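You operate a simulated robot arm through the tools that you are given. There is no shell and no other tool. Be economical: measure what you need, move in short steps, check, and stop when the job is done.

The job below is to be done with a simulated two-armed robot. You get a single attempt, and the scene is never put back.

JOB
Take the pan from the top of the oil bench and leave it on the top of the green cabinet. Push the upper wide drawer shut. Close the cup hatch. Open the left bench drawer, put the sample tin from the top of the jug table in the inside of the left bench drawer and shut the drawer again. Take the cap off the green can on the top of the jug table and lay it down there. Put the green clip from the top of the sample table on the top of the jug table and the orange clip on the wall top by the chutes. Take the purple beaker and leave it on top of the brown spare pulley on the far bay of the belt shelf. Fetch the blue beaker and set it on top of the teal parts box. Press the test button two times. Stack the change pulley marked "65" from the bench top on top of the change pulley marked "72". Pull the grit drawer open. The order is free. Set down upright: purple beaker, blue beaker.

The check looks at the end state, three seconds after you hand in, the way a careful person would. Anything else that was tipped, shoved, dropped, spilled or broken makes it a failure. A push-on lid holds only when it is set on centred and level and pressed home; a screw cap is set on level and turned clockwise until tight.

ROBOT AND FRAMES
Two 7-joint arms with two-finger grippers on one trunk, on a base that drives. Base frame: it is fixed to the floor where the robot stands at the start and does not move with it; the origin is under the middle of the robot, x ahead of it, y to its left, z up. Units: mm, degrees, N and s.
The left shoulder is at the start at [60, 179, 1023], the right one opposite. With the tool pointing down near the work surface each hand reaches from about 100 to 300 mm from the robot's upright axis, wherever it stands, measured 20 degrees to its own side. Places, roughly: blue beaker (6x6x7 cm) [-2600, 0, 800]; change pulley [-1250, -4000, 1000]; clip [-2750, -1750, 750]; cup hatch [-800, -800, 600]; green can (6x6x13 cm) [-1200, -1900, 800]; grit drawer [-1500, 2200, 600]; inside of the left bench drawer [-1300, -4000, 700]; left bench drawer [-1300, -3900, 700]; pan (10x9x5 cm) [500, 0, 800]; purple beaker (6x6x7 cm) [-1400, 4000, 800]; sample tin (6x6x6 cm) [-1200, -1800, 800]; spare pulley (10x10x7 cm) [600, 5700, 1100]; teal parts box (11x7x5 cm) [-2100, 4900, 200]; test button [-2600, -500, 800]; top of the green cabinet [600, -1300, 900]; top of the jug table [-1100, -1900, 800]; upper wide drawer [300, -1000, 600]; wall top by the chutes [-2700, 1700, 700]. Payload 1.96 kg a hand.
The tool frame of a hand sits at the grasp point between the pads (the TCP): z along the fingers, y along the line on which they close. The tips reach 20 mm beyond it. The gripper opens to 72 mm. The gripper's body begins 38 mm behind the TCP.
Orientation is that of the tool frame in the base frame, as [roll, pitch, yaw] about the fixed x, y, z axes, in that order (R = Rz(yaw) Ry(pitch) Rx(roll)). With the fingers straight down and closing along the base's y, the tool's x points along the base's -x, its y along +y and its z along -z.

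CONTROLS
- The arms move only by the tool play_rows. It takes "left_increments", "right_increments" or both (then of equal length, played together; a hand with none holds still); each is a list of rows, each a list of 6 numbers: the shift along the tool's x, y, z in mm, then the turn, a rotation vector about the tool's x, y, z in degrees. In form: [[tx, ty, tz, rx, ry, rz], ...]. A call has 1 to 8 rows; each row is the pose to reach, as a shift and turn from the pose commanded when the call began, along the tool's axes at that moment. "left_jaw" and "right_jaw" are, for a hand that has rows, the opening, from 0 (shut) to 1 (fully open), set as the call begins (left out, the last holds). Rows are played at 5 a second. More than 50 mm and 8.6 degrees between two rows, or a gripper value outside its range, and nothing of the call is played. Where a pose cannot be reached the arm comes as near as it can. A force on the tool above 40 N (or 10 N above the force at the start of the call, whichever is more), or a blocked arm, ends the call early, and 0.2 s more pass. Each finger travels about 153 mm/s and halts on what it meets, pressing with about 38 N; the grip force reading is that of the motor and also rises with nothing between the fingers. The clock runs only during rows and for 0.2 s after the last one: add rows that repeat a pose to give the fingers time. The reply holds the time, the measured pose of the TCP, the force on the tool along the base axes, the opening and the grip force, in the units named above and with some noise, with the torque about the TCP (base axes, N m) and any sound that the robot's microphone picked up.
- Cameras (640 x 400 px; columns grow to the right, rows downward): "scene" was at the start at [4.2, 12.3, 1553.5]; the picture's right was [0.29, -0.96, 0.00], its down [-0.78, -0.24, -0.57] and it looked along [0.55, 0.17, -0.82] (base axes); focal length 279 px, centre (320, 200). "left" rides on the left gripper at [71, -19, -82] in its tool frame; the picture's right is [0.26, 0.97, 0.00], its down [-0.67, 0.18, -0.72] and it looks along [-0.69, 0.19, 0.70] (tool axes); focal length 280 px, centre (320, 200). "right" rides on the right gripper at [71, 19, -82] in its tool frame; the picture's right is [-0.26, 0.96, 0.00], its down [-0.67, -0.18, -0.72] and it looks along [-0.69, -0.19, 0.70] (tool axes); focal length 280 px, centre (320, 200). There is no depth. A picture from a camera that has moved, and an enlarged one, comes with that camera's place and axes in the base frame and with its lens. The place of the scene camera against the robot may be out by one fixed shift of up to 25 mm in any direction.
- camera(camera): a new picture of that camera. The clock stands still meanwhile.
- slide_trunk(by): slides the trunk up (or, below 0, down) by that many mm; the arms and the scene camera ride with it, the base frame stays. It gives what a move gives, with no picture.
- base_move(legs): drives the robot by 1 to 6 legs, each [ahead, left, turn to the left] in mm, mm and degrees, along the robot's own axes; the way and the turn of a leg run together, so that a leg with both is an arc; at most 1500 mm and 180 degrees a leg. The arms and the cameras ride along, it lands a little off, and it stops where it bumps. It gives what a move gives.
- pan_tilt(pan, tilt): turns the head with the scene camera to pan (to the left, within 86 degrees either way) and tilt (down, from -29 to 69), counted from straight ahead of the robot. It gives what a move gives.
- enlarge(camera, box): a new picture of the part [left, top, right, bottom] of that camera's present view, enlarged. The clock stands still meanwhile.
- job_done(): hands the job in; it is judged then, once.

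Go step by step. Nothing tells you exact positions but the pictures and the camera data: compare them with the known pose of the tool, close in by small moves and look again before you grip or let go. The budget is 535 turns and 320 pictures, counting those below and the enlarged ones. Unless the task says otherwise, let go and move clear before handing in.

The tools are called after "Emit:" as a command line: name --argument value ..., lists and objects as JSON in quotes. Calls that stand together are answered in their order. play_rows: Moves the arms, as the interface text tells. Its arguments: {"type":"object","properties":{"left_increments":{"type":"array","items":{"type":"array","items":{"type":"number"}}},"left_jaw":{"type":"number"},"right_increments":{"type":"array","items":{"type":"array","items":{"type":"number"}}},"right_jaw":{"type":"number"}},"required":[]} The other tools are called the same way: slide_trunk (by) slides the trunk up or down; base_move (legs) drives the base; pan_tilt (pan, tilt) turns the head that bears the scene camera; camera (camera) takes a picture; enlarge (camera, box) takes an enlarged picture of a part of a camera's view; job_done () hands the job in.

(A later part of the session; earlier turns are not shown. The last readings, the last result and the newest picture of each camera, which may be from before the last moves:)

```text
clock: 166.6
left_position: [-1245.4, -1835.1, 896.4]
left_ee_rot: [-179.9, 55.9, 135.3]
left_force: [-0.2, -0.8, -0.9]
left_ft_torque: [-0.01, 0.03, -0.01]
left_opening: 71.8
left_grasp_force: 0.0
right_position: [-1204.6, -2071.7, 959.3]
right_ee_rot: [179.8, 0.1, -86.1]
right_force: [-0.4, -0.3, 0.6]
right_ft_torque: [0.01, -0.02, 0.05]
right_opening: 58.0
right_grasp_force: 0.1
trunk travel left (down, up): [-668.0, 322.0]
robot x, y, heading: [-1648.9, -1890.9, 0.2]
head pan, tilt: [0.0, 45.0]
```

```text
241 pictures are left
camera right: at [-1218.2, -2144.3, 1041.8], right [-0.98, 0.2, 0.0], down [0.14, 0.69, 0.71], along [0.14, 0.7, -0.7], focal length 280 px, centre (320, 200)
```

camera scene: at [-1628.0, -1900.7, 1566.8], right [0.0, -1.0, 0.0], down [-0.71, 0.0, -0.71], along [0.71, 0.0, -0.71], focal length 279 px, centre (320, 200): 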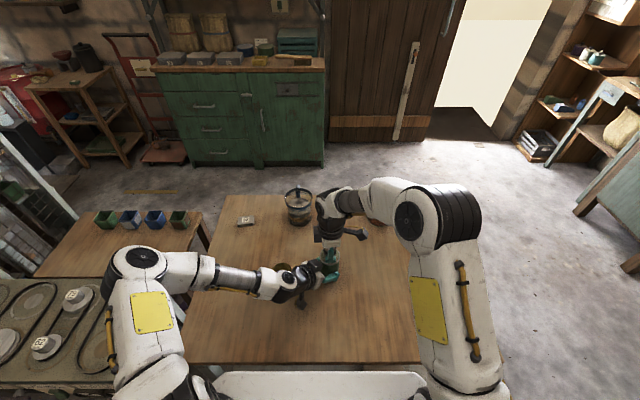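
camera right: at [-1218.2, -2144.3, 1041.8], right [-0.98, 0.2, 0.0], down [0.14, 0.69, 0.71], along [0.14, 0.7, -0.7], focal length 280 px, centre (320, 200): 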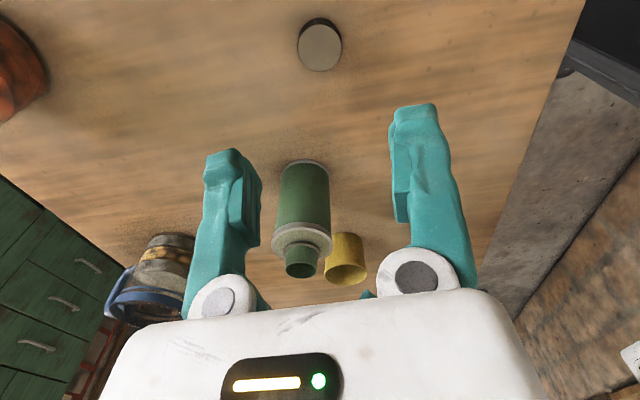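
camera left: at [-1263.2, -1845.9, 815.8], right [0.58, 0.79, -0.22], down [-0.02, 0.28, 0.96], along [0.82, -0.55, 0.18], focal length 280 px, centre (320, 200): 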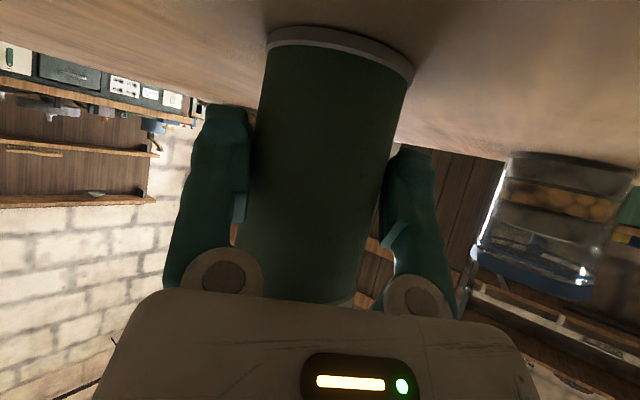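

The cap rests upright on the table. Next the tin: I level the left hand above the table.

Emit:
play_rows --left_increments '[[-12, 0, -8, 0, 8, 0], [-24, 0, -16, 0, 16, 0], [-36, 0, -24, 0, 24, 0], [-48, 0, -32, 0, 32, 0], [-60, 0, -40, 0, 40, 0], [-72, 0, -48, 0, 48, 0], [-83, 0, -56, 0, 56, 0]]'

Emit:
camera --camera "left"

Emit:
enlarge --camera "scene" --box '[220, 170, 440, 307]'

```text
clock: 168.2
left_position: [-1243.8, -1835.5, 995.5]
left_ee_rot: [180.0, -0.2, 135.4]
left_force: [0.3, -0.3, 0.2]
left_ft_torque: [0.01, 0.01, -0.01]
left_opening: 72.1
left_grasp_force: 0.2
right_position: [-1202.7, -2071.4, 958.8]
right_ee_rot: [179.9, 0.0, -86.2]
right_force: [0.5, 0.1, 0.4]
right_ft_torque: [0.0, 0.0, 0.0]
right_opening: 57.5
right_grasp_force: 0.1
trunk travel left (down, up): [-668.0, 322.0]
robot x, y, heading: [-1643.5, -1893.1, -0.3]
head pan, tilt: [0.0, 45.0]
```

```text
240 pictures are left
camera left: at [-1307.2, -1800.6, 1077.1], right [0.49, 0.87, 0.0], down [0.61, -0.35, 0.71], along [0.62, -0.35, -0.7], focal length 280 px, centre (320, 200)
```

left: 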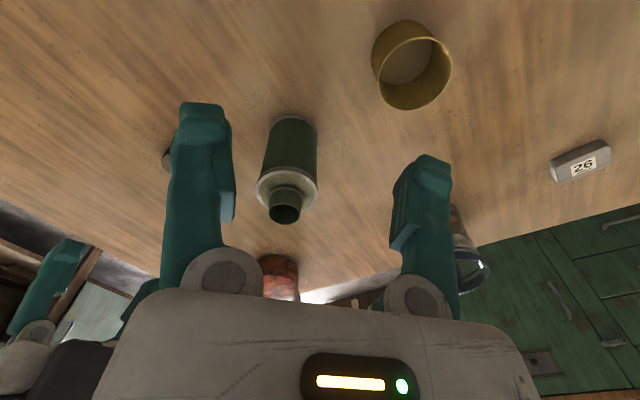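

```text
2.91 times, centred on (330, 238) of scene
camera zoom: at [-1628.0, -1901.2, 1566.9], right [0.0, -1.0, 0.0], down [-0.71, 0.0, -0.71], along [0.71, 0.0, -0.71], focal length 811 px, centre (291, 88)
```

zoom: 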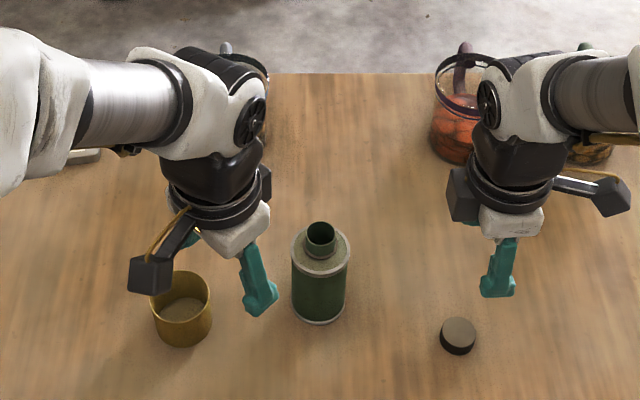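

Emit:
play_rows --left_increments '[[1, 40, 0, 0, 0, 0], [2, 79, 0, 0, 0, 0], [2, 79, 45, 0, 0, 0], [2, 79, 85, 0, 0, 0]]'

Emit:
camera --camera "left"

```text
clock: 169.2
left_position: [-1186.0, -1777.3, 908.5]
left_ee_rot: [-179.9, -0.1, 135.4]
left_force: [-0.4, 0.3, 0.5]
left_ft_torque: [0.02, 0.03, -0.02]
left_opening: 71.8
left_grasp_force: 0.1
right_position: [-1202.2, -2070.4, 959.4]
right_ee_rot: [180.0, -0.1, -86.1]
right_force: [0.0, -0.6, 0.1]
right_ft_torque: [-0.02, 0.02, -0.02]
right_opening: 57.8
right_grasp_force: 0.0
trunk travel left (down, up): [-668.0, 322.0]
robot x, y, heading: [-1646.7, -1896.1, -0.3]
head pan, tilt: [0.0, 45.0]
```

```text
238 pictures are left
camera left: at [-1250.3, -1742.4, 990.4], right [0.49, 0.87, 0.0], down [0.61, -0.34, 0.71], along [0.62, -0.35, -0.7], focal length 280 px, centre (320, 200)
```

left: 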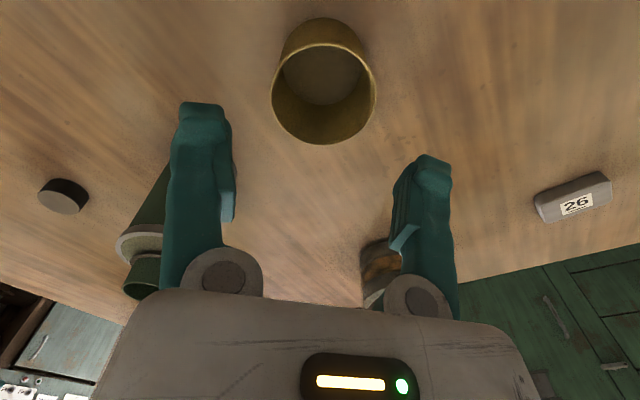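

Nearly perfectly lined up. I descend around the tin to z≈818 and grip.

Emit:
play_rows --left_increments '[[3, -1, 30, 0, 0, 0], [4, -1, 55, 0, 0, 0], [4, -1, 70, 0, 0, 0], [4, -1, 82, 0, 0, 0], [4, -1, 90, 0, 0, 0]]'

Emit:
camera --camera "left"

```text
clock: 170.3
left_position: [-1192.1, -1777.3, 821.4]
left_ee_rot: [-179.9, -0.1, 135.2]
left_force: [-0.1, -0.1, 2.6]
left_ft_torque: [0.0, -0.03, 0.05]
left_opening: 71.9
left_grasp_force: 0.0
right_position: [-1204.0, -2071.4, 959.6]
right_ee_rot: [179.9, 0.0, -86.3]
right_force: [0.6, -0.8, -0.5]
right_ft_torque: [-0.02, -0.02, 0.02]
right_opening: 57.5
right_grasp_force: 0.0
trunk travel left (down, up): [-668.0, 322.0]
robot x, y, heading: [-1646.2, -1890.5, -0.3]
head pan, tilt: [0.0, 45.0]
```

```text
237 pictures are left
camera left: at [-1255.9, -1741.5, 902.3], right [0.49, 0.87, 0.0], down [0.61, -0.34, 0.71], along [0.62, -0.35, -0.7], focal length 280 px, centre (320, 200)
```

left: 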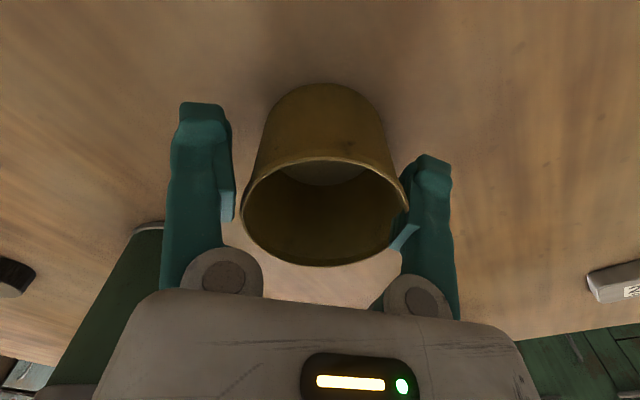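

Emit:
play_rows --left_increments '[[0, 2, 0, 0, 0, 0], [0, 3, 0, 0, 0, 0], [0, 3, 0, 0, 0, 0]]' --left_jaw 0

Emit:
play_rows --left_increments '[[0, 0, -15, 0, 0, 0], [0, 0, -50, 0, 0, 0], [0, 0, -90, 0, 0, 0], [0, 0, -135, 0, 0, 0], [0, 0, -160, 0, 0, 0]]'

Emit:
camera --camera "left"

```text
clock: 171.2
left_position: [-1190.6, -1775.9, 821.2]
left_ee_rot: [-179.8, 0.0, 135.2]
left_force: [0.2, -0.2, 0.0]
left_ft_torque: [0.06, 0.01, 0.02]
left_opening: 57.1
left_grasp_force: 38.0
right_position: [-1203.1, -2072.2, 957.8]
right_ee_rot: [179.9, 0.0, -86.3]
right_force: [0.5, 0.0, 0.3]
right_ft_torque: [-0.01, -0.04, 0.02]
right_opening: 57.6
right_grasp_force: 0.1
trunk travel left (down, up): [-668.0, 322.0]
robot x, y, heading: [-1644.8, -1888.0, -0.3]
head pan, tilt: [0.0, 45.0]
```

```text
clock: 172.3
left_position: [-1189.5, -1774.4, 982.9]
left_ee_rot: [-179.9, -0.1, 135.2]
left_force: [0.2, 0.4, -1.4]
left_ft_torque: [-0.03, -0.01, -0.01]
left_opening: 56.8
left_grasp_force: 38.1
right_position: [-1202.8, -2072.1, 958.7]
right_ee_rot: [179.9, -0.1, -86.3]
right_force: [-0.5, 1.3, -0.2]
right_ft_torque: [0.02, 0.0, -0.01]
right_opening: 57.7
right_grasp_force: 0.0
trunk travel left (down, up): [-668.0, 322.0]
robot x, y, heading: [-1649.7, -1892.7, -0.2]
head pan, tilt: [0.0, 45.0]
```

```text
236 pictures are left
camera left: at [-1253.7, -1740.2, 1063.2], right [0.49, 0.87, 0.0], down [0.61, -0.34, 0.71], along [0.62, -0.35, -0.7], focal length 280 px, centre (320, 200)
```

left: 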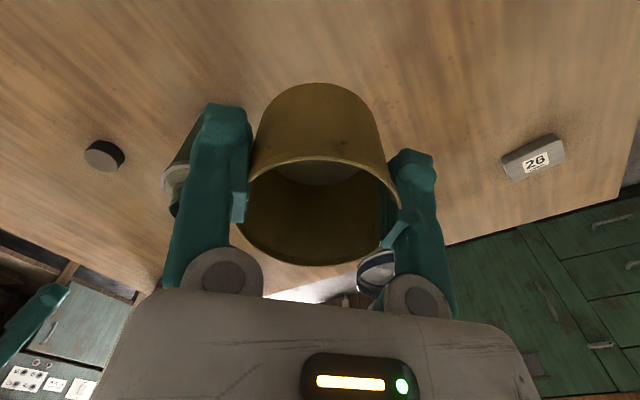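

Tin held firmly. I back out of the aisle and drive south to the bench.

Emit:
base_move --legs '[[-310, 0, 0], [0, 0, -90], [850, 0, 0]]'

Emit:
pan_tilt --pan 20 --tilt 30

Emit:
camera --camera "scene"

```text
clock: 182.5
left_position: [-1873.9, -3206.6, 982.9]
left_ee_rot: [-179.8, -0.1, 43.8]
left_force: [0.0, -0.2, -0.7]
left_ft_torque: [0.02, 0.0, -0.01]
left_opening: 55.1
left_grasp_force: 37.7
right_position: [-2169.7, -3185.5, 957.8]
right_ee_rot: [179.9, 0.0, -177.6]
right_force: [0.0, 0.0, 0.0]
right_ft_torque: [0.02, -0.01, 0.02]
right_opening: 57.6
right_grasp_force: 0.0
trunk travel left (down, up): [-668.0, 322.0]
robot x, y, heading: [-1977.0, -2748.9, -91.7]
head pan, tilt: [0.0, 45.0]
```

```text
clock: 183.3
left_position: [-1873.3, -3206.0, 980.6]
left_ee_rot: [-179.9, -0.2, 43.6]
left_force: [0.3, 0.0, -0.7]
left_ft_torque: [0.0, 0.0, 0.01]
left_opening: 55.3
left_grasp_force: 38.3
right_position: [-2169.7, -3186.2, 958.8]
right_ee_rot: [179.9, 0.1, -177.6]
right_force: [0.5, 0.8, 0.0]
right_ft_torque: [0.01, 0.02, 0.01]
right_opening: 57.7
right_grasp_force: 0.0
trunk travel left (down, up): [-668.0, 322.0]
robot x, y, heading: [-1978.4, -2747.2, -91.4]
head pan, tilt: [20.0, 30.0]
```

```text
235 pictures are left
camera scene: at [-1953.1, -2782.9, 1589.4], right [-0.95, -0.32, 0.0], down [-0.16, 0.47, -0.87], along [0.27, -0.82, -0.5], focal length 279 px, centre (320, 200)
```

scene: 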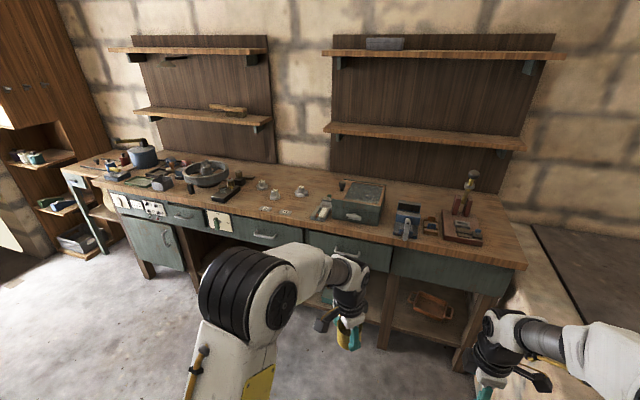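

The bench is ahead. I zoom in to identify the left bench drawer and the numbered pulleys.

Emit:
enlarge --camera "scene" --box '[60, 120, 380, 320]'

```text
2.00 times, centred on (220, 220) of scene
camera zoom: at [-1953.1, -2782.9, 1589.4], right [-0.95, -0.32, 0.0], down [-0.16, 0.47, -0.87], along [0.27, -0.82, -0.5], focal length 558 px, centre (520, 160)
```

zoom: 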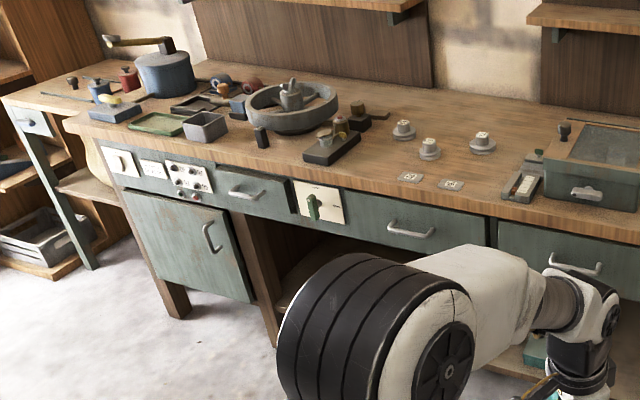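

The drawer with the bow handle at x≈−1300 matches the given place. I drive left and closer to view it squarely.

Emit:
base_move --legs '[[0, 710, 1.5], [330, 0, 0]]'

Emit:
pan_tilt --pan 0 --tilt 40

Emit:
camera --camera "scene"

```text
clock: 188.9
left_position: [-1158.1, -3544.5, 981.4]
left_ee_rot: [-179.9, -0.2, 45.2]
left_force: [-0.2, -0.3, -0.7]
left_ft_torque: [-0.02, -0.02, 0.02]
left_opening: 54.8
left_grasp_force: 38.4
right_position: [-1454.0, -3529.7, 958.3]
right_ee_rot: [179.8, 0.0, -176.3]
right_force: [0.0, -0.1, 0.4]
right_ft_torque: [-0.02, 0.04, -0.01]
right_opening: 57.5
right_grasp_force: 0.1
trunk travel left (down, up): [-668.0, 322.0]
robot x, y, heading: [-1271.7, -3091.7, -90.2]
head pan, tilt: [20.0, 30.0]
```

```text
clock: 189.8
left_position: [-1158.6, -3543.6, 981.7]
left_ee_rot: [-179.9, 0.0, 45.0]
left_force: [0.5, 0.3, -1.2]
left_ft_torque: [0.0, 0.01, 0.01]
left_opening: 54.8
left_grasp_force: 38.1
right_position: [-1452.5, -3529.0, 959.8]
right_ee_rot: [-180.0, 0.1, -176.2]
right_force: [-0.6, -0.3, 1.1]
right_ft_torque: [0.01, -0.01, 0.01]
right_opening: 57.5
right_grasp_force: 0.1
trunk travel left (down, up): [-668.0, 322.0]
robot x, y, heading: [-1272.3, -3086.8, -90.0]
head pan, tilt: [0.0, 40.0]
```

```text
233 pictures are left
camera scene: at [-1277.7, -3122.1, 1574.2], right [-1.0, 0.0, 0.0], down [0.0, 0.64, -0.77], along [0.0, -0.77, -0.64], focal length 279 px, centre (320, 200)
```

scene: 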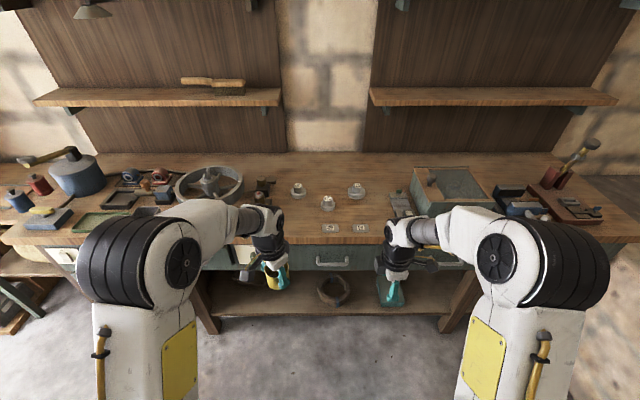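

Emit:
enlarge --camera "scene" --box '[240, 160, 440, 285]'

```text
3.20 times, centred on (340, 222) of scene
camera zoom: at [-1277.7, -3122.1, 1574.2], right [-1.0, 0.0, 0.0], down [0.0, 0.64, -0.77], along [0.0, -0.77, -0.64], focal length 892 px, centre (256, 128)
```

zoom: 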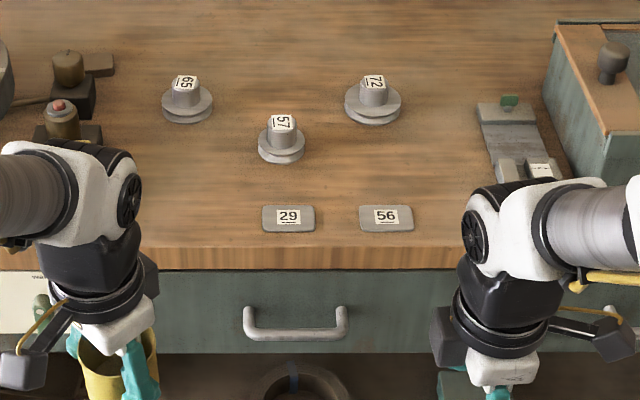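

Pulleys 65 and 72 are clear, and the drawer's bow handle is near [−1323, −3750, 750]. I tilt the right hand forward and bring it in front of the handle.

Emit:
play_rows --right_increments '[[-20, -15, 20, 8, 0, 0], [-40, -30, 45, 16, 0, 0], [-60, -45, 70, 24, 0, 0], [-80, -60, 95, 32, 0, 0], [-100, -75, 120, 40, 0, 0], [-122, -90, 140, 48, 0, 0]]' --right_jaw 0.7

Emit:
camera --camera "right"

Emit:
enlarge --camera "scene" --box '[240, 160, 440, 285]'

```text
clock: 191.2
left_position: [-1156.8, -3543.7, 981.7]
left_ee_rot: [-179.9, 0.1, 45.1]
left_force: [0.5, -0.3, -0.3]
left_ft_torque: [-0.01, -0.01, 0.03]
left_opening: 54.2
left_grasp_force: 38.0
right_position: [-1327.2, -3614.0, 819.7]
right_ee_rot: [-131.9, -0.1, -176.3]
right_force: [0.6, -0.2, -0.1]
right_ft_torque: [0.0, 0.02, -0.02]
right_opening: 50.5
right_grasp_force: 0.1
trunk travel left (down, up): [-668.0, 322.0]
robot x, y, heading: [-1270.9, -3089.8, -90.2]
head pan, tilt: [0.0, 40.0]
```

```text
231 pictures are left
camera right: at [-1402.5, -3544.9, 860.6], right [0.22, 0.66, -0.72], down [0.65, 0.45, 0.61], along [0.73, -0.6, -0.33], focal length 280 px, centre (320, 200)
```

right: 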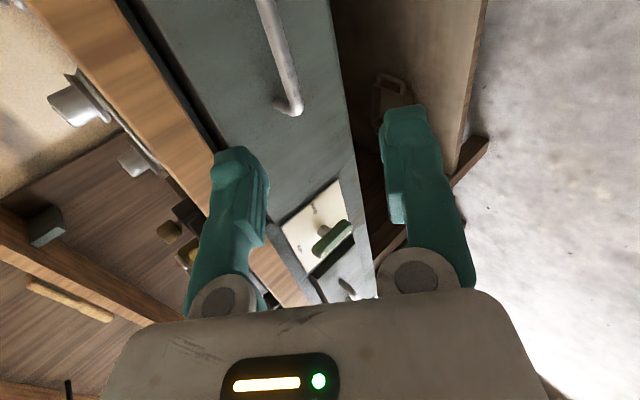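

```text
3.20 times, centred on (340, 222) of scene
camera zoom: at [-1276.4, -3122.5, 1574.2], right [-1.0, 0.0, 0.0], down [0.0, 0.64, -0.77], along [0.0, -0.77, -0.64], focal length 892 px, centre (256, 128)
```

zoom: 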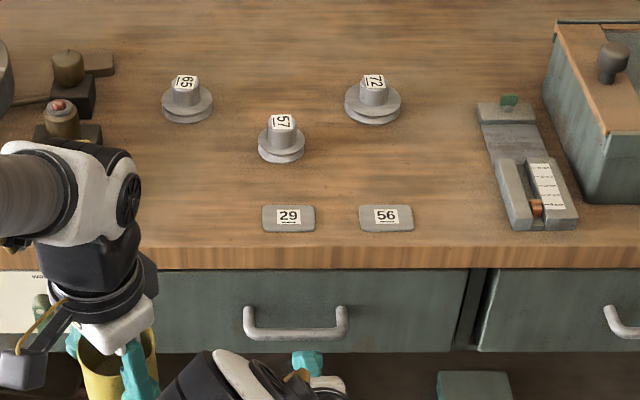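

Handle bar located: x −1266…−1382, y≈−3774, z≈727. I drive 110 forward, lower the hand into pre-grasp and check.

Emit:
base_move --legs '[[110, 0, 0]]'

Emit:
play_rows --right_increments '[[0, 17, 16, 0, 0, 0], [0, 35, 31, 0, 0, 0]]' --right_jaw 0.5

Emit:
camera --camera "right"

Emit:
enlarge --camera "scene" --box '[240, 180, 440, 305]'

```text
clock: 192.4
left_position: [-1158.2, -3652.7, 982.2]
left_ee_rot: [-179.9, -0.1, 45.0]
left_force: [0.0, 0.2, 0.0]
left_ft_torque: [0.02, 0.02, -0.02]
left_opening: 54.6
left_grasp_force: 38.5
right_position: [-1329.2, -3721.0, 818.4]
right_ee_rot: [-132.1, 0.0, -176.3]
right_force: [0.7, 0.2, -0.3]
right_ft_torque: [-0.01, -0.01, 0.0]
right_opening: 50.3
right_grasp_force: 0.1
trunk travel left (down, up): [-668.0, 322.0]
robot x, y, heading: [-1276.1, -3199.6, -90.1]
head pan, tilt: [0.0, 40.0]
```

```text
clock: 193.0
left_position: [-1158.1, -3653.4, 982.0]
left_ee_rot: [-179.9, 0.0, 44.9]
left_force: [0.1, 0.2, -0.7]
left_ft_torque: [0.02, 0.03, -0.05]
left_opening: 54.2
left_grasp_force: 37.9
right_position: [-1329.2, -3721.6, 771.9]
right_ee_rot: [-132.2, 0.0, -176.3]
right_force: [0.8, -0.6, -0.1]
right_ft_torque: [0.01, -0.03, -0.03]
right_opening: 36.0
right_grasp_force: 0.0
trunk travel left (down, up): [-668.0, 322.0]
robot x, y, heading: [-1271.7, -3197.0, -90.6]
head pan, tilt: [0.0, 40.0]
```

```text
229 pictures are left
camera right: at [-1404.9, -3652.9, 812.7], right [0.22, 0.66, -0.72], down [0.65, 0.45, 0.62], along [0.73, -0.6, -0.33], focal length 280 px, centre (320, 200)
```

right: 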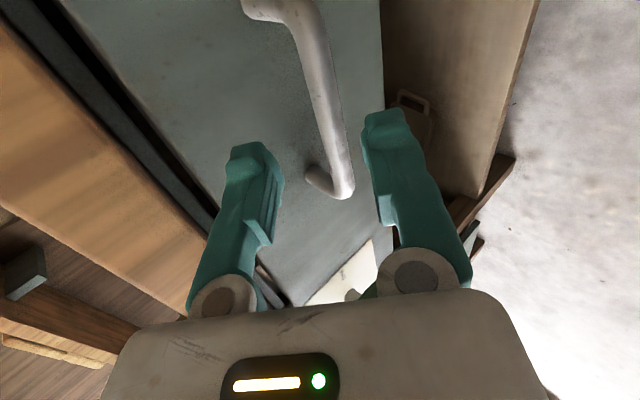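

```text
3.20 times, centred on (340, 242) of scene
camera zoom: at [-1278.2, -3231.9, 1574.1], right [-1.0, 0.0, 0.0], down [0.0, 0.64, -0.77], along [0.0, -0.77, -0.64], focal length 892 px, centre (256, 64)
```

zoom: 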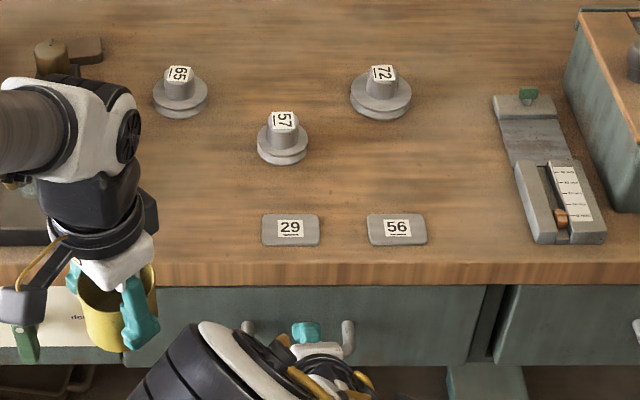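

Bar is ~48 mm ahead along the tool, about 4 mm toward the lower finger. I advance 40 mm and look.

Emit:
play_rows --right_increments '[[0, 2, 15, 0, 0, 0], [0, 4, 30, 0, 0, 0], [0, 4, 40, 0, 0, 0]]'

Emit:
camera --camera "right"

```text
clock: 193.8
left_position: [-1158.5, -3651.6, 981.3]
left_ee_rot: [-179.9, -0.1, 45.0]
left_force: [0.1, -0.5, -0.9]
left_ft_torque: [0.03, 0.01, 0.0]
left_opening: 54.5
left_grasp_force: 38.4
right_position: [-1327.3, -3747.2, 743.7]
right_ee_rot: [-132.2, 0.0, -176.4]
right_force: [-0.5, -0.4, 0.1]
right_ft_torque: [0.02, 0.02, 0.03]
right_opening: 36.0
right_grasp_force: 0.0
trunk travel left (down, up): [-668.0, 322.0]
robot x, y, heading: [-1274.5, -3198.5, -90.2]
head pan, tilt: [0.0, 40.0]
```

```text
227 pictures are left
camera right: at [-1402.3, -3679.2, 783.9], right [0.22, 0.66, -0.72], down [0.65, 0.45, 0.62], along [0.73, -0.6, -0.33], focal length 280 px, centre (320, 200)
```

right: 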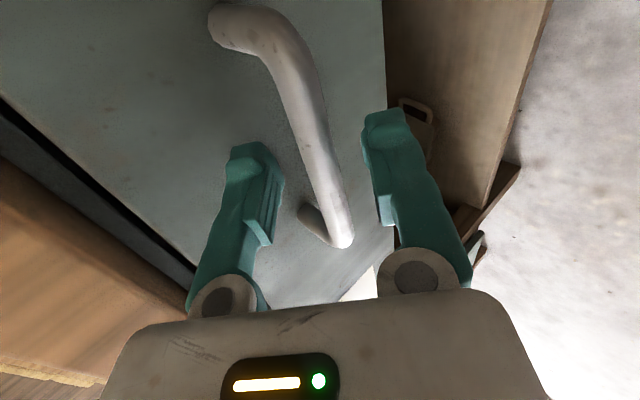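

Bar is well between the fingers; 4 mm more and close.

Emit:
play_rows --right_increments '[[0, 0, 4, 0, 0, 0], [0, 0, 5, 0, 0, 0]]'

Emit:
play_rows --right_increments '[[0, 0, 0, 0, 0, 0], [0, 0, 0, 0, 0, 0]]' --right_jaw 0

Emit:
camera --camera "right"

```text
clock: 194.4
left_position: [-1158.9, -3652.3, 981.0]
left_ee_rot: [-179.9, -0.1, 45.0]
left_force: [0.0, 0.2, -0.4]
left_ft_torque: [0.01, 0.0, 0.01]
left_opening: 54.2
left_grasp_force: 37.9
right_position: [-1327.6, -3750.3, 738.7]
right_ee_rot: [-132.0, 0.0, -176.2]
right_force: [0.0, -0.6, -0.3]
right_ft_torque: [0.02, -0.01, 0.0]
right_opening: 36.1
right_grasp_force: 0.0
trunk travel left (down, up): [-668.0, 322.0]
robot x, y, heading: [-1272.8, -3197.9, -89.9]
head pan, tilt: [0.0, 40.0]
```

```text
clock: 195.0
left_position: [-1159.0, -3652.6, 981.1]
left_ee_rot: [-180.0, -0.1, 45.0]
left_force: [1.0, 0.4, -0.6]
left_ft_torque: [0.04, -0.02, 0.0]
left_opening: 54.1
left_grasp_force: 38.4
right_position: [-1328.3, -3750.7, 737.1]
right_ee_rot: [-132.3, 0.0, -176.4]
right_force: [1.5, 0.9, -12.5]
right_ft_torque: [0.01, -0.44, -0.52]
right_opening: 7.8
right_grasp_force: 35.8
trunk travel left (down, up): [-668.0, 322.0]
robot x, y, heading: [-1274.9, -3193.1, -90.2]
head pan, tilt: [0.0, 40.0]
```

```text
226 pictures are left
camera right: at [-1402.2, -3682.6, 779.0], right [0.22, 0.66, -0.71], down [0.65, 0.45, 0.62], along [0.73, -0.6, -0.33], focal length 280 px, centre (320, 200)
```

right: 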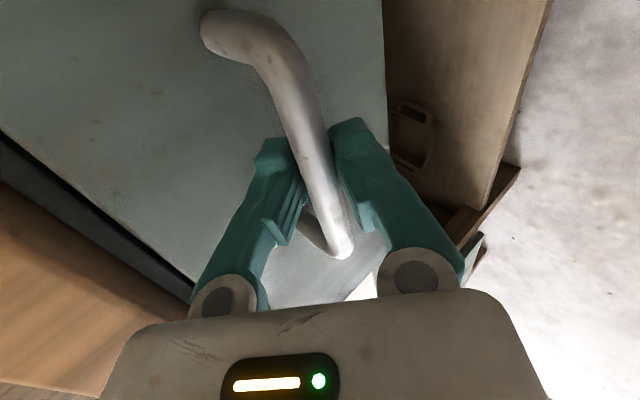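

Gripped. I pull the drawer by backing the base 190 mm.

Emit:
base_move --legs '[[-190, 0, 0]]'

Emit:
camera --camera "scene"

```text
clock: 196.5
left_position: [-1158.1, -3463.0, 981.3]
left_ee_rot: [-179.9, -0.2, 44.9]
left_force: [-0.4, 1.3, -0.7]
left_ft_torque: [-0.02, -0.01, 0.03]
left_opening: 54.1
left_grasp_force: 38.0
right_position: [-1327.8, -3561.2, 737.7]
right_ee_rot: [-132.3, 0.0, -176.6]
right_force: [0.6, -0.7, -27.6]
right_ft_torque: [0.05, -0.23, -0.45]
right_opening: 7.8
right_grasp_force: 35.5
trunk travel left (down, up): [-668.0, 322.0]
robot x, y, heading: [-1272.2, -3001.8, -90.5]
head pan, tilt: [0.0, 40.0]
```

```text
225 pictures are left
camera scene: at [-1277.5, -3043.3, 1574.0], right [-1.0, 0.01, 0.0], down [0.0, 0.64, -0.76], along [-0.01, -0.76, -0.64], focal length 279 px, centre (320, 200)
```

scene: 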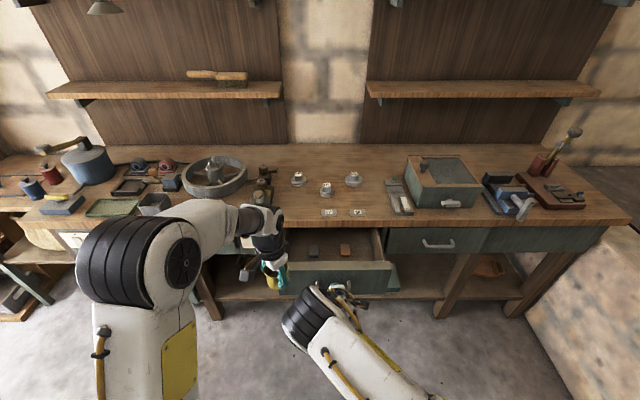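

The drawer is open ~190 mm. I release the handle, retreat the right hand, and look inside.

Emit:
play_rows --right_increments '[[0, 0, 0, 0, 0, 0], [0, 0, 0, 0, 0, 0], [0, 0, -30, 0, 0, 0], [0, 0, -70, 0, 0, 0], [40, 0, -100, 0, 0, 0], [80, -20, -120, 0, 0, 0]]' --right_jaw 0.45

Emit:
enlarge --camera "scene" --box '[240, 190, 420, 310]'

```text
clock: 197.9
left_position: [-1159.0, -3462.0, 981.7]
left_ee_rot: [-179.8, -0.2, 45.0]
left_force: [-0.5, -0.4, -1.1]
left_ft_torque: [0.06, -0.03, -0.01]
left_opening: 54.0
left_grasp_force: 37.7
right_position: [-1409.3, -3488.2, 836.8]
right_ee_rot: [-132.1, 0.1, -176.5]
right_force: [-1.2, -0.6, 0.8]
right_ft_torque: [0.01, -0.04, 0.04]
right_opening: 32.3
right_grasp_force: 0.2
trunk travel left (down, up): [-668.0, 322.0]
robot x, y, heading: [-1272.2, -3010.3, -90.4]
head pan, tilt: [0.0, 40.0]
```

```text
3.33 times, centred on (330, 250) of scene
camera zoom: at [-1278.3, -3040.3, 1574.1], right [-1.0, 0.01, 0.0], down [0.0, 0.64, -0.77], along [0.0, -0.77, -0.64], focal length 930 px, centre (287, 33)
```

zoom: 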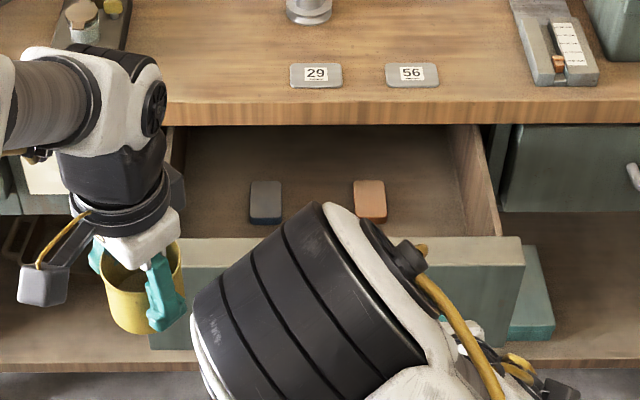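

The space in the drawer in front of the two blocks is free. I level and retract the right hand, rotate the left so the fingers close along x, and drive back toward the drawer.

Emit:
play_rows --right_increments '[[0, 2, -32, -8, 0, 0], [0, 4, -64, -16, 0, 0], [0, 6, -96, -24, 0, 0], [0, 8, -128, -32, 0, 0], [0, 10, -160, -40, 0, 0], [0, 11, -191, -48, 0, 0]]' --left_increments '[[0, 0, 0, 0, 0, -8], [0, 0, 0, 0, 0, -16], [0, 0, 0, 0, 0, -24], [0, 0, 0, 0, 0, -32], [0, 0, 0, 0, 0, -40], [0, 0, 0, 0, 0, -45]]'

Emit:
base_move --legs '[[200, 0, 0.5]]'

Emit:
camera --camera "scene"

```text
clock: 199.3
left_position: [-1156.6, -3461.0, 981.4]
left_ee_rot: [-179.9, -0.1, 90.1]
left_force: [0.1, 1.5, -1.1]
left_ft_torque: [-0.02, 0.04, 0.01]
left_opening: 53.9
left_grasp_force: 38.0
right_position: [-1419.8, -3339.0, 955.6]
right_ee_rot: [179.7, 0.0, -176.4]
right_force: [-0.5, -0.4, 0.3]
right_ft_torque: [0.02, 0.04, -0.02]
right_opening: 32.4
right_grasp_force: 0.0
trunk travel left (down, up): [-668.0, 322.0]
robot x, y, heading: [-1270.6, -3005.8, -90.2]
head pan, tilt: [0.0, 40.0]
```

```text
clock: 200.9
left_position: [-1154.3, -3665.1, 981.9]
left_ee_rot: [180.0, 0.0, 90.4]
left_force: [0.9, -0.2, -0.7]
left_ft_torque: [0.03, 0.04, 0.0]
left_opening: 52.9
left_grasp_force: 38.0
right_position: [-1419.3, -3544.8, 955.0]
right_ee_rot: [179.7, 0.0, -176.1]
right_force: [0.2, -0.5, 0.2]
right_ft_torque: [0.05, 0.01, 0.0]
right_opening: 32.3
right_grasp_force: 0.0
trunk travel left (down, up): [-668.0, 322.0]
robot x, y, heading: [-1272.3, -3209.3, -89.8]
head pan, tilt: [0.0, 40.0]
```

```text
223 pictures are left
camera scene: at [-1277.5, -3245.2, 1574.1], right [-1.0, 0.0, 0.0], down [0.0, 0.64, -0.77], along [0.0, -0.77, -0.64], focal length 279 px, centre (320, 200)
```

scene: 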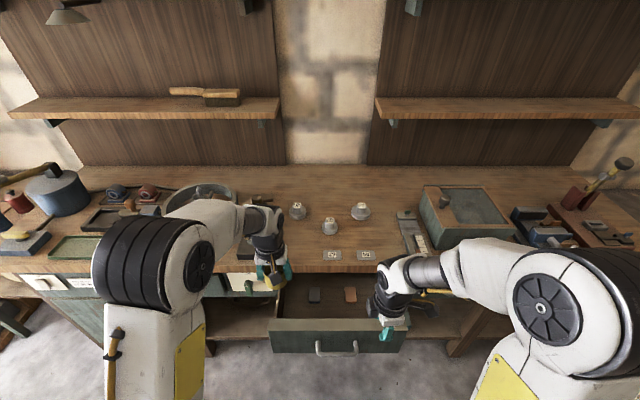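

Emit:
camera --camera "left"

Emit:
enlarge --camera "scene" --box '[230, 230, 430, 360]'

```text
222 pictures are left
camera left: at [-1174.1, -3596.0, 1062.9], right [0.96, 0.27, 0.0], down [0.19, -0.67, 0.71], along [0.19, -0.69, -0.7], focal length 280 px, centre (320, 200)
```

left: 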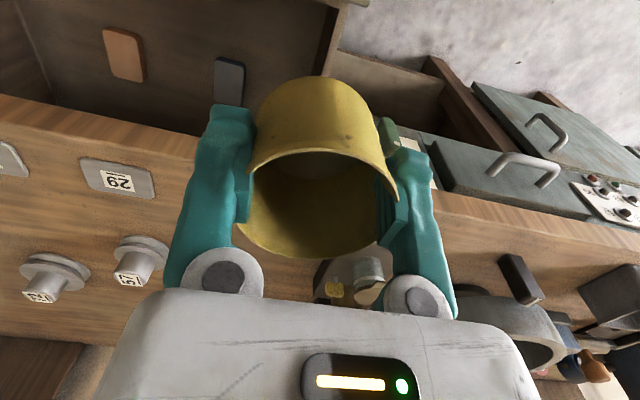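

```text
3.08 times, centred on (330, 295) of scene
camera zoom: at [-1277.5, -3245.2, 1574.1], right [-1.0, 0.0, 0.0], down [0.0, 0.64, -0.77], along [0.0, -0.77, -0.64], focal length 858 px, centre (289, -92)
```

zoom: 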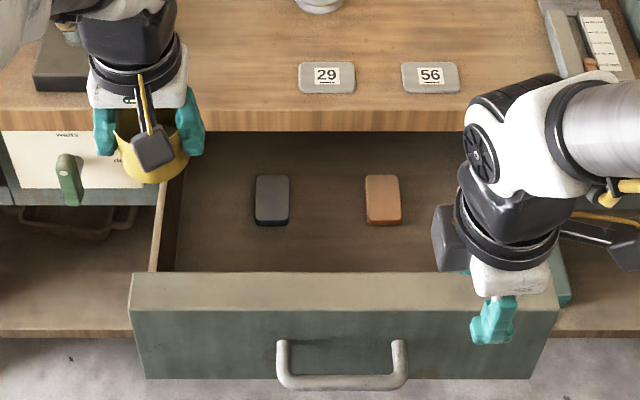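

Tin still well held. I move it over the drawer at [−1310, −3680] and shift the right hand aside.

Emit:
play_rows --left_increments '[[-4, -40, 0, 0, 0, 0], [-8, -80, 0, 0, 0, 0], [-12, -120, 0, 0, 0, 0], [-15, -156, 0, 0, 0, 0], [-15, -156, 35, 0, 0, 0], [-15, -156, 70, 0, 0, 0], [-15, -156, 100, 0, 0, 0]]' --right_increments '[[30, 0, 0, 0, 0, 0], [60, 0, 0, 0, 0, 0], [90, 0, 0, 0, 0, 0], [90, 0, 0, 0, 0, 0], [90, 0, 0, 0, 0, 0], [90, 0, 0, 0, 0, 0], [90, 0, 0, 0, 0, 0]]'

Emit:
camera --camera "left"

Emit:
enlarge --camera "scene" --box '[230, 230, 430, 360]'

```text
clock: 202.5
left_position: [-1310.8, -3681.8, 878.9]
left_ee_rot: [180.0, -0.2, 90.4]
left_force: [-0.1, -1.2, -0.4]
left_ft_torque: [0.01, 0.01, 0.03]
left_opening: 52.8
left_grasp_force: 38.1
left hand out of reach, approached as far as the arm can: row 4
right_position: [-1507.8, -3551.0, 958.2]
right_ee_rot: [179.8, -0.1, -176.0]
right_force: [-0.4, 0.4, -0.8]
right_ft_torque: [0.04, 0.01, 0.02]
right_opening: 32.4
right_grasp_force: 0.0
trunk travel left (down, up): [-668.0, 322.0]
robot x, y, heading: [-1276.7, -3210.5, -90.1]
head pan, tilt: [0.0, 40.0]
```

```text
220 pictures are left
camera left: at [-1330.4, -3612.1, 961.1], right [0.96, 0.27, 0.0], down [0.19, -0.67, 0.71], along [0.19, -0.69, -0.7], focal length 280 px, centre (320, 200)
```

left: 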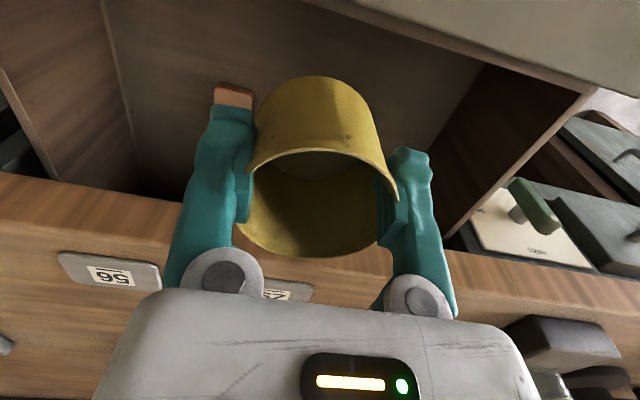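

```text
3.08 times, centred on (330, 295) of scene
camera zoom: at [-1277.6, -3245.2, 1574.2], right [-1.0, 0.0, 0.0], down [0.0, 0.64, -0.77], along [0.0, -0.77, -0.64], focal length 858 px, centre (289, -92)
```

zoom: 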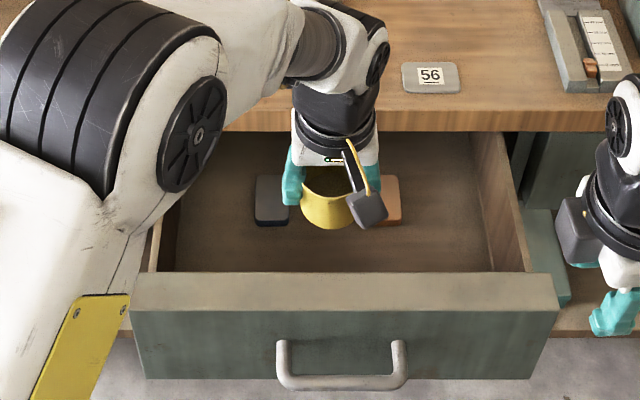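

Tin hangs above the free area between the blocks and panel. I lower it carefully.

Emit:
play_rows --left_increments '[[4, 0, 25, 0, 0, 0], [5, 0, 50, 0, 0, 0], [5, 0, 62, 0, 0, 0], [5, 0, 72, 0, 0, 0], [5, 0, 80, 0, 0, 0]]'

Emit:
camera --camera "left"

Emit:
enlarge --camera "scene" --box '[230, 230, 430, 360]'

```text
clock: 203.7
left_position: [-1311.3, -3675.3, 801.8]
left_ee_rot: [179.9, -0.1, 90.5]
left_force: [0.6, 0.5, -1.0]
left_ft_torque: [-0.02, 0.0, 0.01]
left_opening: 52.4
left_grasp_force: 38.4
right_position: [-1507.5, -3551.4, 957.1]
right_ee_rot: [179.8, -0.1, -176.0]
right_force: [0.3, 0.0, -0.4]
right_ft_torque: [0.03, -0.03, 0.0]
right_opening: 32.4
right_grasp_force: 0.0
trunk travel left (down, up): [-668.0, 322.0]
robot x, y, heading: [-1274.8, -3213.2, -89.8]
head pan, tilt: [0.0, 40.0]
```

```text
218 pictures are left
camera left: at [-1330.5, -3605.6, 882.7], right [0.96, 0.27, 0.0], down [0.19, -0.67, 0.71], along [0.19, -0.69, -0.7], focal length 280 px, centre (320, 200)
```

left: 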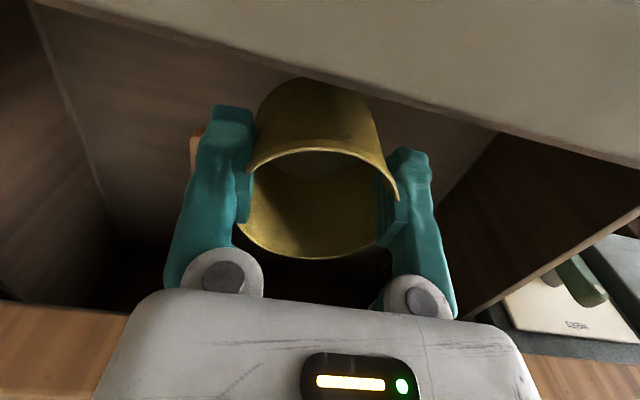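

```text
3.08 times, centred on (330, 295) of scene
camera zoom: at [-1277.6, -3244.6, 1574.1], right [-1.0, 0.0, 0.0], down [0.0, 0.64, -0.77], along [0.0, -0.77, -0.64], focal length 858 px, centre (289, -92)
```

zoom: 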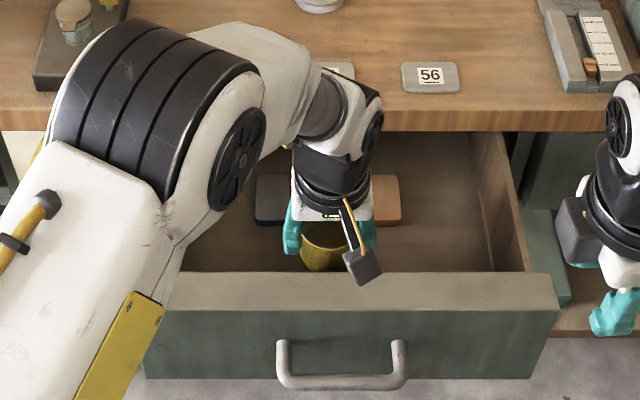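

The camera stalk would meet the drawer panel, so I raise, turn the hand 90° (closing along y, stalk along +x), and shift back to y −3690 before lowering.

Emit:
play_rows --left_increments '[[0, 0, -30, 0, 0, 0], [0, 0, -60, 0, 0, 8], [0, 0, -60, 0, 0, 16], [0, 0, -60, 0, 0, 24], [0, 0, -60, 0, 0, 32], [0, 0, -60, 0, 0, 40], [0, 0, -60, 0, 0, 48]]'

Emit:
play_rows --left_increments '[[0, 0, 0, 0, 0, 8], [0, 0, 0, 0, 0, 16], [0, 0, 0, 0, 0, 24], [0, 0, 0, 0, 0, 32], [0, 0, 0, 0, 0, 40], [0, 0, 0, 0, 0, 42]]'

Emit:
camera --camera "left"

```text
clock: 205.3
left_position: [-1310.1, -3676.8, 861.4]
left_ee_rot: [-180.0, -0.1, 42.3]
left_force: [0.5, 0.3, -0.2]
left_ft_torque: [0.0, 0.02, -0.02]
left_opening: 52.5
left_grasp_force: 38.0
right_position: [-1508.4, -3550.5, 957.9]
right_ee_rot: [179.8, 0.0, -176.1]
right_force: [0.1, 0.2, -0.5]
right_ft_torque: [0.02, -0.02, 0.02]
right_opening: 32.3
right_grasp_force: 0.1
trunk travel left (down, up): [-668.0, 322.0]
robot x, y, heading: [-1270.4, -3209.4, -89.7]
head pan, tilt: [0.0, 40.0]
```

```text
clock: 206.7
left_position: [-1310.0, -3676.8, 862.2]
left_ee_rot: [-180.0, 0.0, 0.4]
left_force: [0.2, 0.8, -0.6]
left_ft_torque: [0.01, 0.01, -0.03]
left_opening: 52.2
left_grasp_force: 38.6
right_position: [-1507.8, -3551.5, 956.0]
right_ee_rot: [179.8, -0.1, -176.0]
right_force: [1.4, -0.3, -0.3]
right_ft_torque: [-0.01, 0.03, 0.01]
right_opening: 32.2
right_grasp_force: 0.1
trunk travel left (down, up): [-668.0, 322.0]
robot x, y, heading: [-1271.8, -3210.6, -89.7]
head pan, tilt: [0.0, 40.0]
```

```text
216 pictures are left
camera left: at [-1239.7, -3658.0, 943.1], right [0.27, -0.96, 0.0], down [-0.67, -0.19, 0.72], along [-0.69, -0.19, -0.7], focal length 280 px, centre (320, 200)
```

left: 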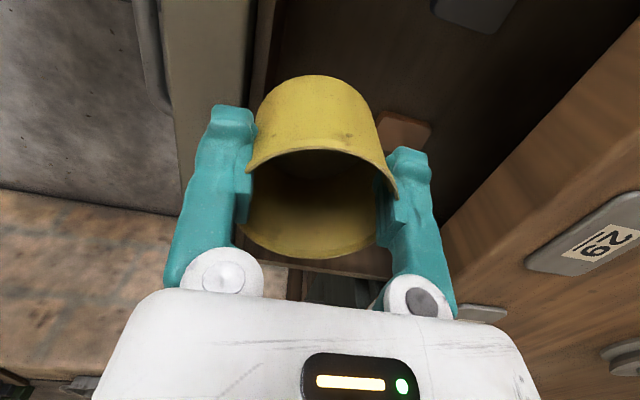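

Emit:
play_rows --left_increments '[[0, 12, 0, 0, 0, 0], [0, 24, 0, 0, 0, 0], [0, 24, 30, 0, 0, 0], [0, 24, 60, 0, 0, 0], [0, 24, 80, 0, 0, 0], [0, 24, 90, 0, 0, 0], [0, 24, 96, 0, 0, 0]]'

Emit:
camera --camera "left"

Emit:
enlarge --camera "scene" --box '[230, 230, 430, 360]'

```text
clock: 208.3
left_position: [-1311.7, -3700.7, 766.5]
left_ee_rot: [-179.9, -0.1, 0.4]
left_force: [-0.9, 0.3, -0.8]
left_ft_torque: [-0.02, 0.03, 0.03]
left_opening: 52.2
left_grasp_force: 38.1
right_position: [-1507.3, -3551.3, 957.7]
right_ee_rot: [179.8, 0.0, -175.9]
right_force: [0.4, 0.3, -0.4]
right_ft_torque: [0.02, 0.03, 0.0]
right_opening: 32.3
right_grasp_force: 0.1
trunk travel left (down, up): [-668.0, 322.0]
robot x, y, heading: [-1271.7, -3211.1, -89.7]
head pan, tilt: [0.0, 40.0]
```

```text
215 pictures are left
camera left: at [-1240.0, -3682.1, 847.4], right [0.27, -0.96, 0.0], down [-0.67, -0.19, 0.72], along [-0.69, -0.19, -0.7], focal length 280 px, centre (320, 200)
```

left: 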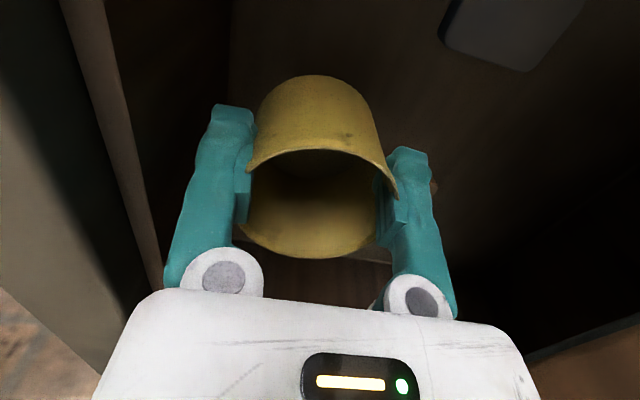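

```text
3.08 times, centred on (330, 295) of scene
camera zoom: at [-1277.6, -3244.6, 1574.1], right [-1.0, 0.0, 0.0], down [0.0, 0.64, -0.77], along [0.0, -0.77, -0.64], focal length 858 px, centre (289, -92)
```

zoom: 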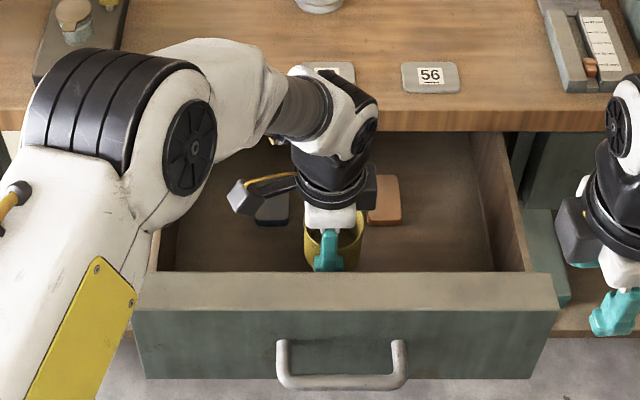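

Emit:
play_rows --left_increments '[[0, 0, 5, 0, 0, 0], [0, 0, 10, 0, 0, 0], [0, 0, 14, 0, 0, 0], [0, 0, 18, 0, 0, 0], [0, 0, 21, 0, 0, 0], [0, 0, 24, 0, 0, 0], [0, 0, 27, 0, 0, 0], [0, 0, 30, 0, 0, 0]]'

```text
clock: 210.1
left_position: [-1309.9, -3700.2, 736.1]
left_ee_rot: [-179.9, 0.0, 0.4]
left_force: [0.3, -0.1, -0.8]
left_ft_torque: [0.02, 0.01, -0.02]
left_opening: 52.2
left_grasp_force: 38.2
right_position: [-1508.1, -3549.4, 957.5]
right_ee_rot: [179.8, 0.0, -176.0]
right_force: [0.0, 0.3, -0.4]
right_ft_torque: [0.01, 0.01, -0.01]
right_opening: 32.3
right_grasp_force: 0.1
trunk travel left (down, up): [-668.0, 322.0]
robot x, y, heading: [-1276.1, -3210.3, -90.1]
head pan, tilt: [0.0, 40.0]
```

Emit:
play_rows --left_increments '[[0, 0, 3, 0, 0, 0], [0, 0, 6, 0, 0, 0], [0, 0, 9, 0, 0, 0], [0, 0, 12, 0, 0, 0], [0, 0, 15, 0, 0, 0], [0, 0, 18, 0, 0, 0], [0, 0, 21, 0, 0, 0], [0, 0, 24, 0, 0, 0]]'

Emit:
enlarge --camera "scene" --box '[230, 230, 430, 360]'

```text
clock: 211.9
left_position: [-1310.5, -3699.7, 714.3]
left_ee_rot: [179.9, 0.1, 0.3]
left_force: [1.8, -0.9, 10.0]
left_ft_torque: [-0.31, 0.03, 0.03]
left_opening: 52.2
left_grasp_force: 37.3
right_position: [-1508.0, -3549.4, 958.8]
right_ee_rot: [179.9, 0.1, -176.0]
right_force: [-0.7, -0.2, 0.2]
right_ft_torque: [-0.02, -0.03, -0.01]
right_opening: 32.4
right_grasp_force: 0.0
trunk travel left (down, up): [-668.0, 322.0]
robot x, y, heading: [-1273.1, -3209.6, -89.6]
head pan, tilt: [0.0, 40.0]
```

```text
3.08 times, centred on (330, 295) of scene
camera zoom: at [-1277.3, -3243.0, 1574.4], right [-1.0, 0.0, 0.0], down [0.0, 0.64, -0.77], along [0.0, -0.77, -0.64], focal length 858 px, centre (289, -92)
```

zoom: 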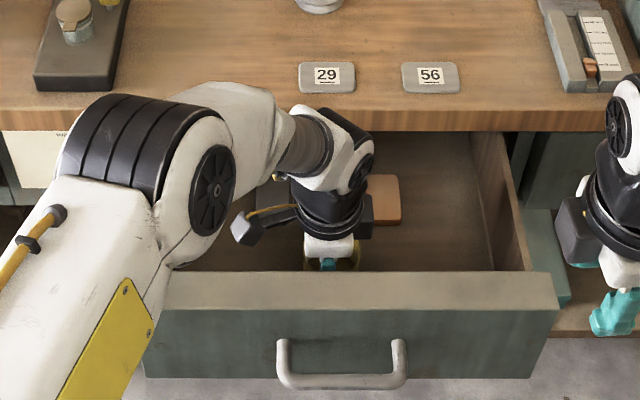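

Emit:
play_rows --left_increments '[[0, 0, 2, 0, 0, 0], [0, 0, 4, 0, 0, 0]]'

Emit:
camera --camera "left"

```text
clock: 212.7
left_position: [-1311.0, -3703.5, 713.0]
left_ee_rot: [179.4, 0.2, 0.4]
left_force: [4.5, -0.3, 25.4]
left_ft_torque: [-0.51, -0.27, 0.05]
left_opening: 51.8
left_grasp_force: 37.7
right_position: [-1508.0, -3549.4, 959.2]
right_ee_rot: [179.9, -0.1, -175.9]
right_force: [-0.1, -0.6, 0.0]
right_ft_torque: [0.0, 0.0, 0.01]
right_opening: 32.3
right_grasp_force: 0.0
trunk travel left (down, up): [-668.0, 322.0]
robot x, y, heading: [-1272.2, -3211.0, -90.1]
head pan, tilt: [0.0, 40.0]
stopped in row 2 (left hand): the force on the tool passed its limit at 42 N (the readings are from after the stop); the commanded pose is now the measured one
```

```text
212 pictures are left
camera left: at [-1239.7, -3684.4, 793.1], right [0.27, -0.96, 0.01], down [-0.67, -0.18, 0.72], along [-0.69, -0.2, -0.69], focal length 280 px, centre (320, 200)
```

left: 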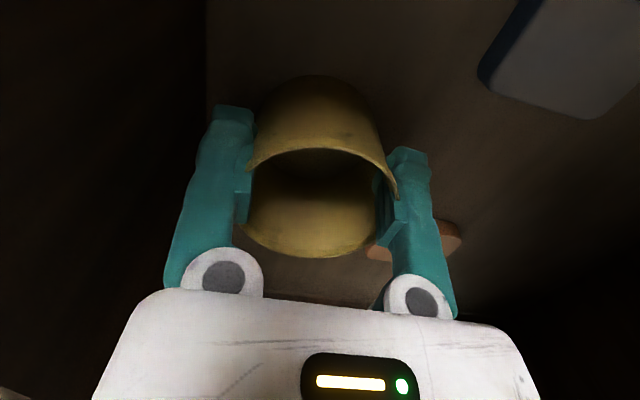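

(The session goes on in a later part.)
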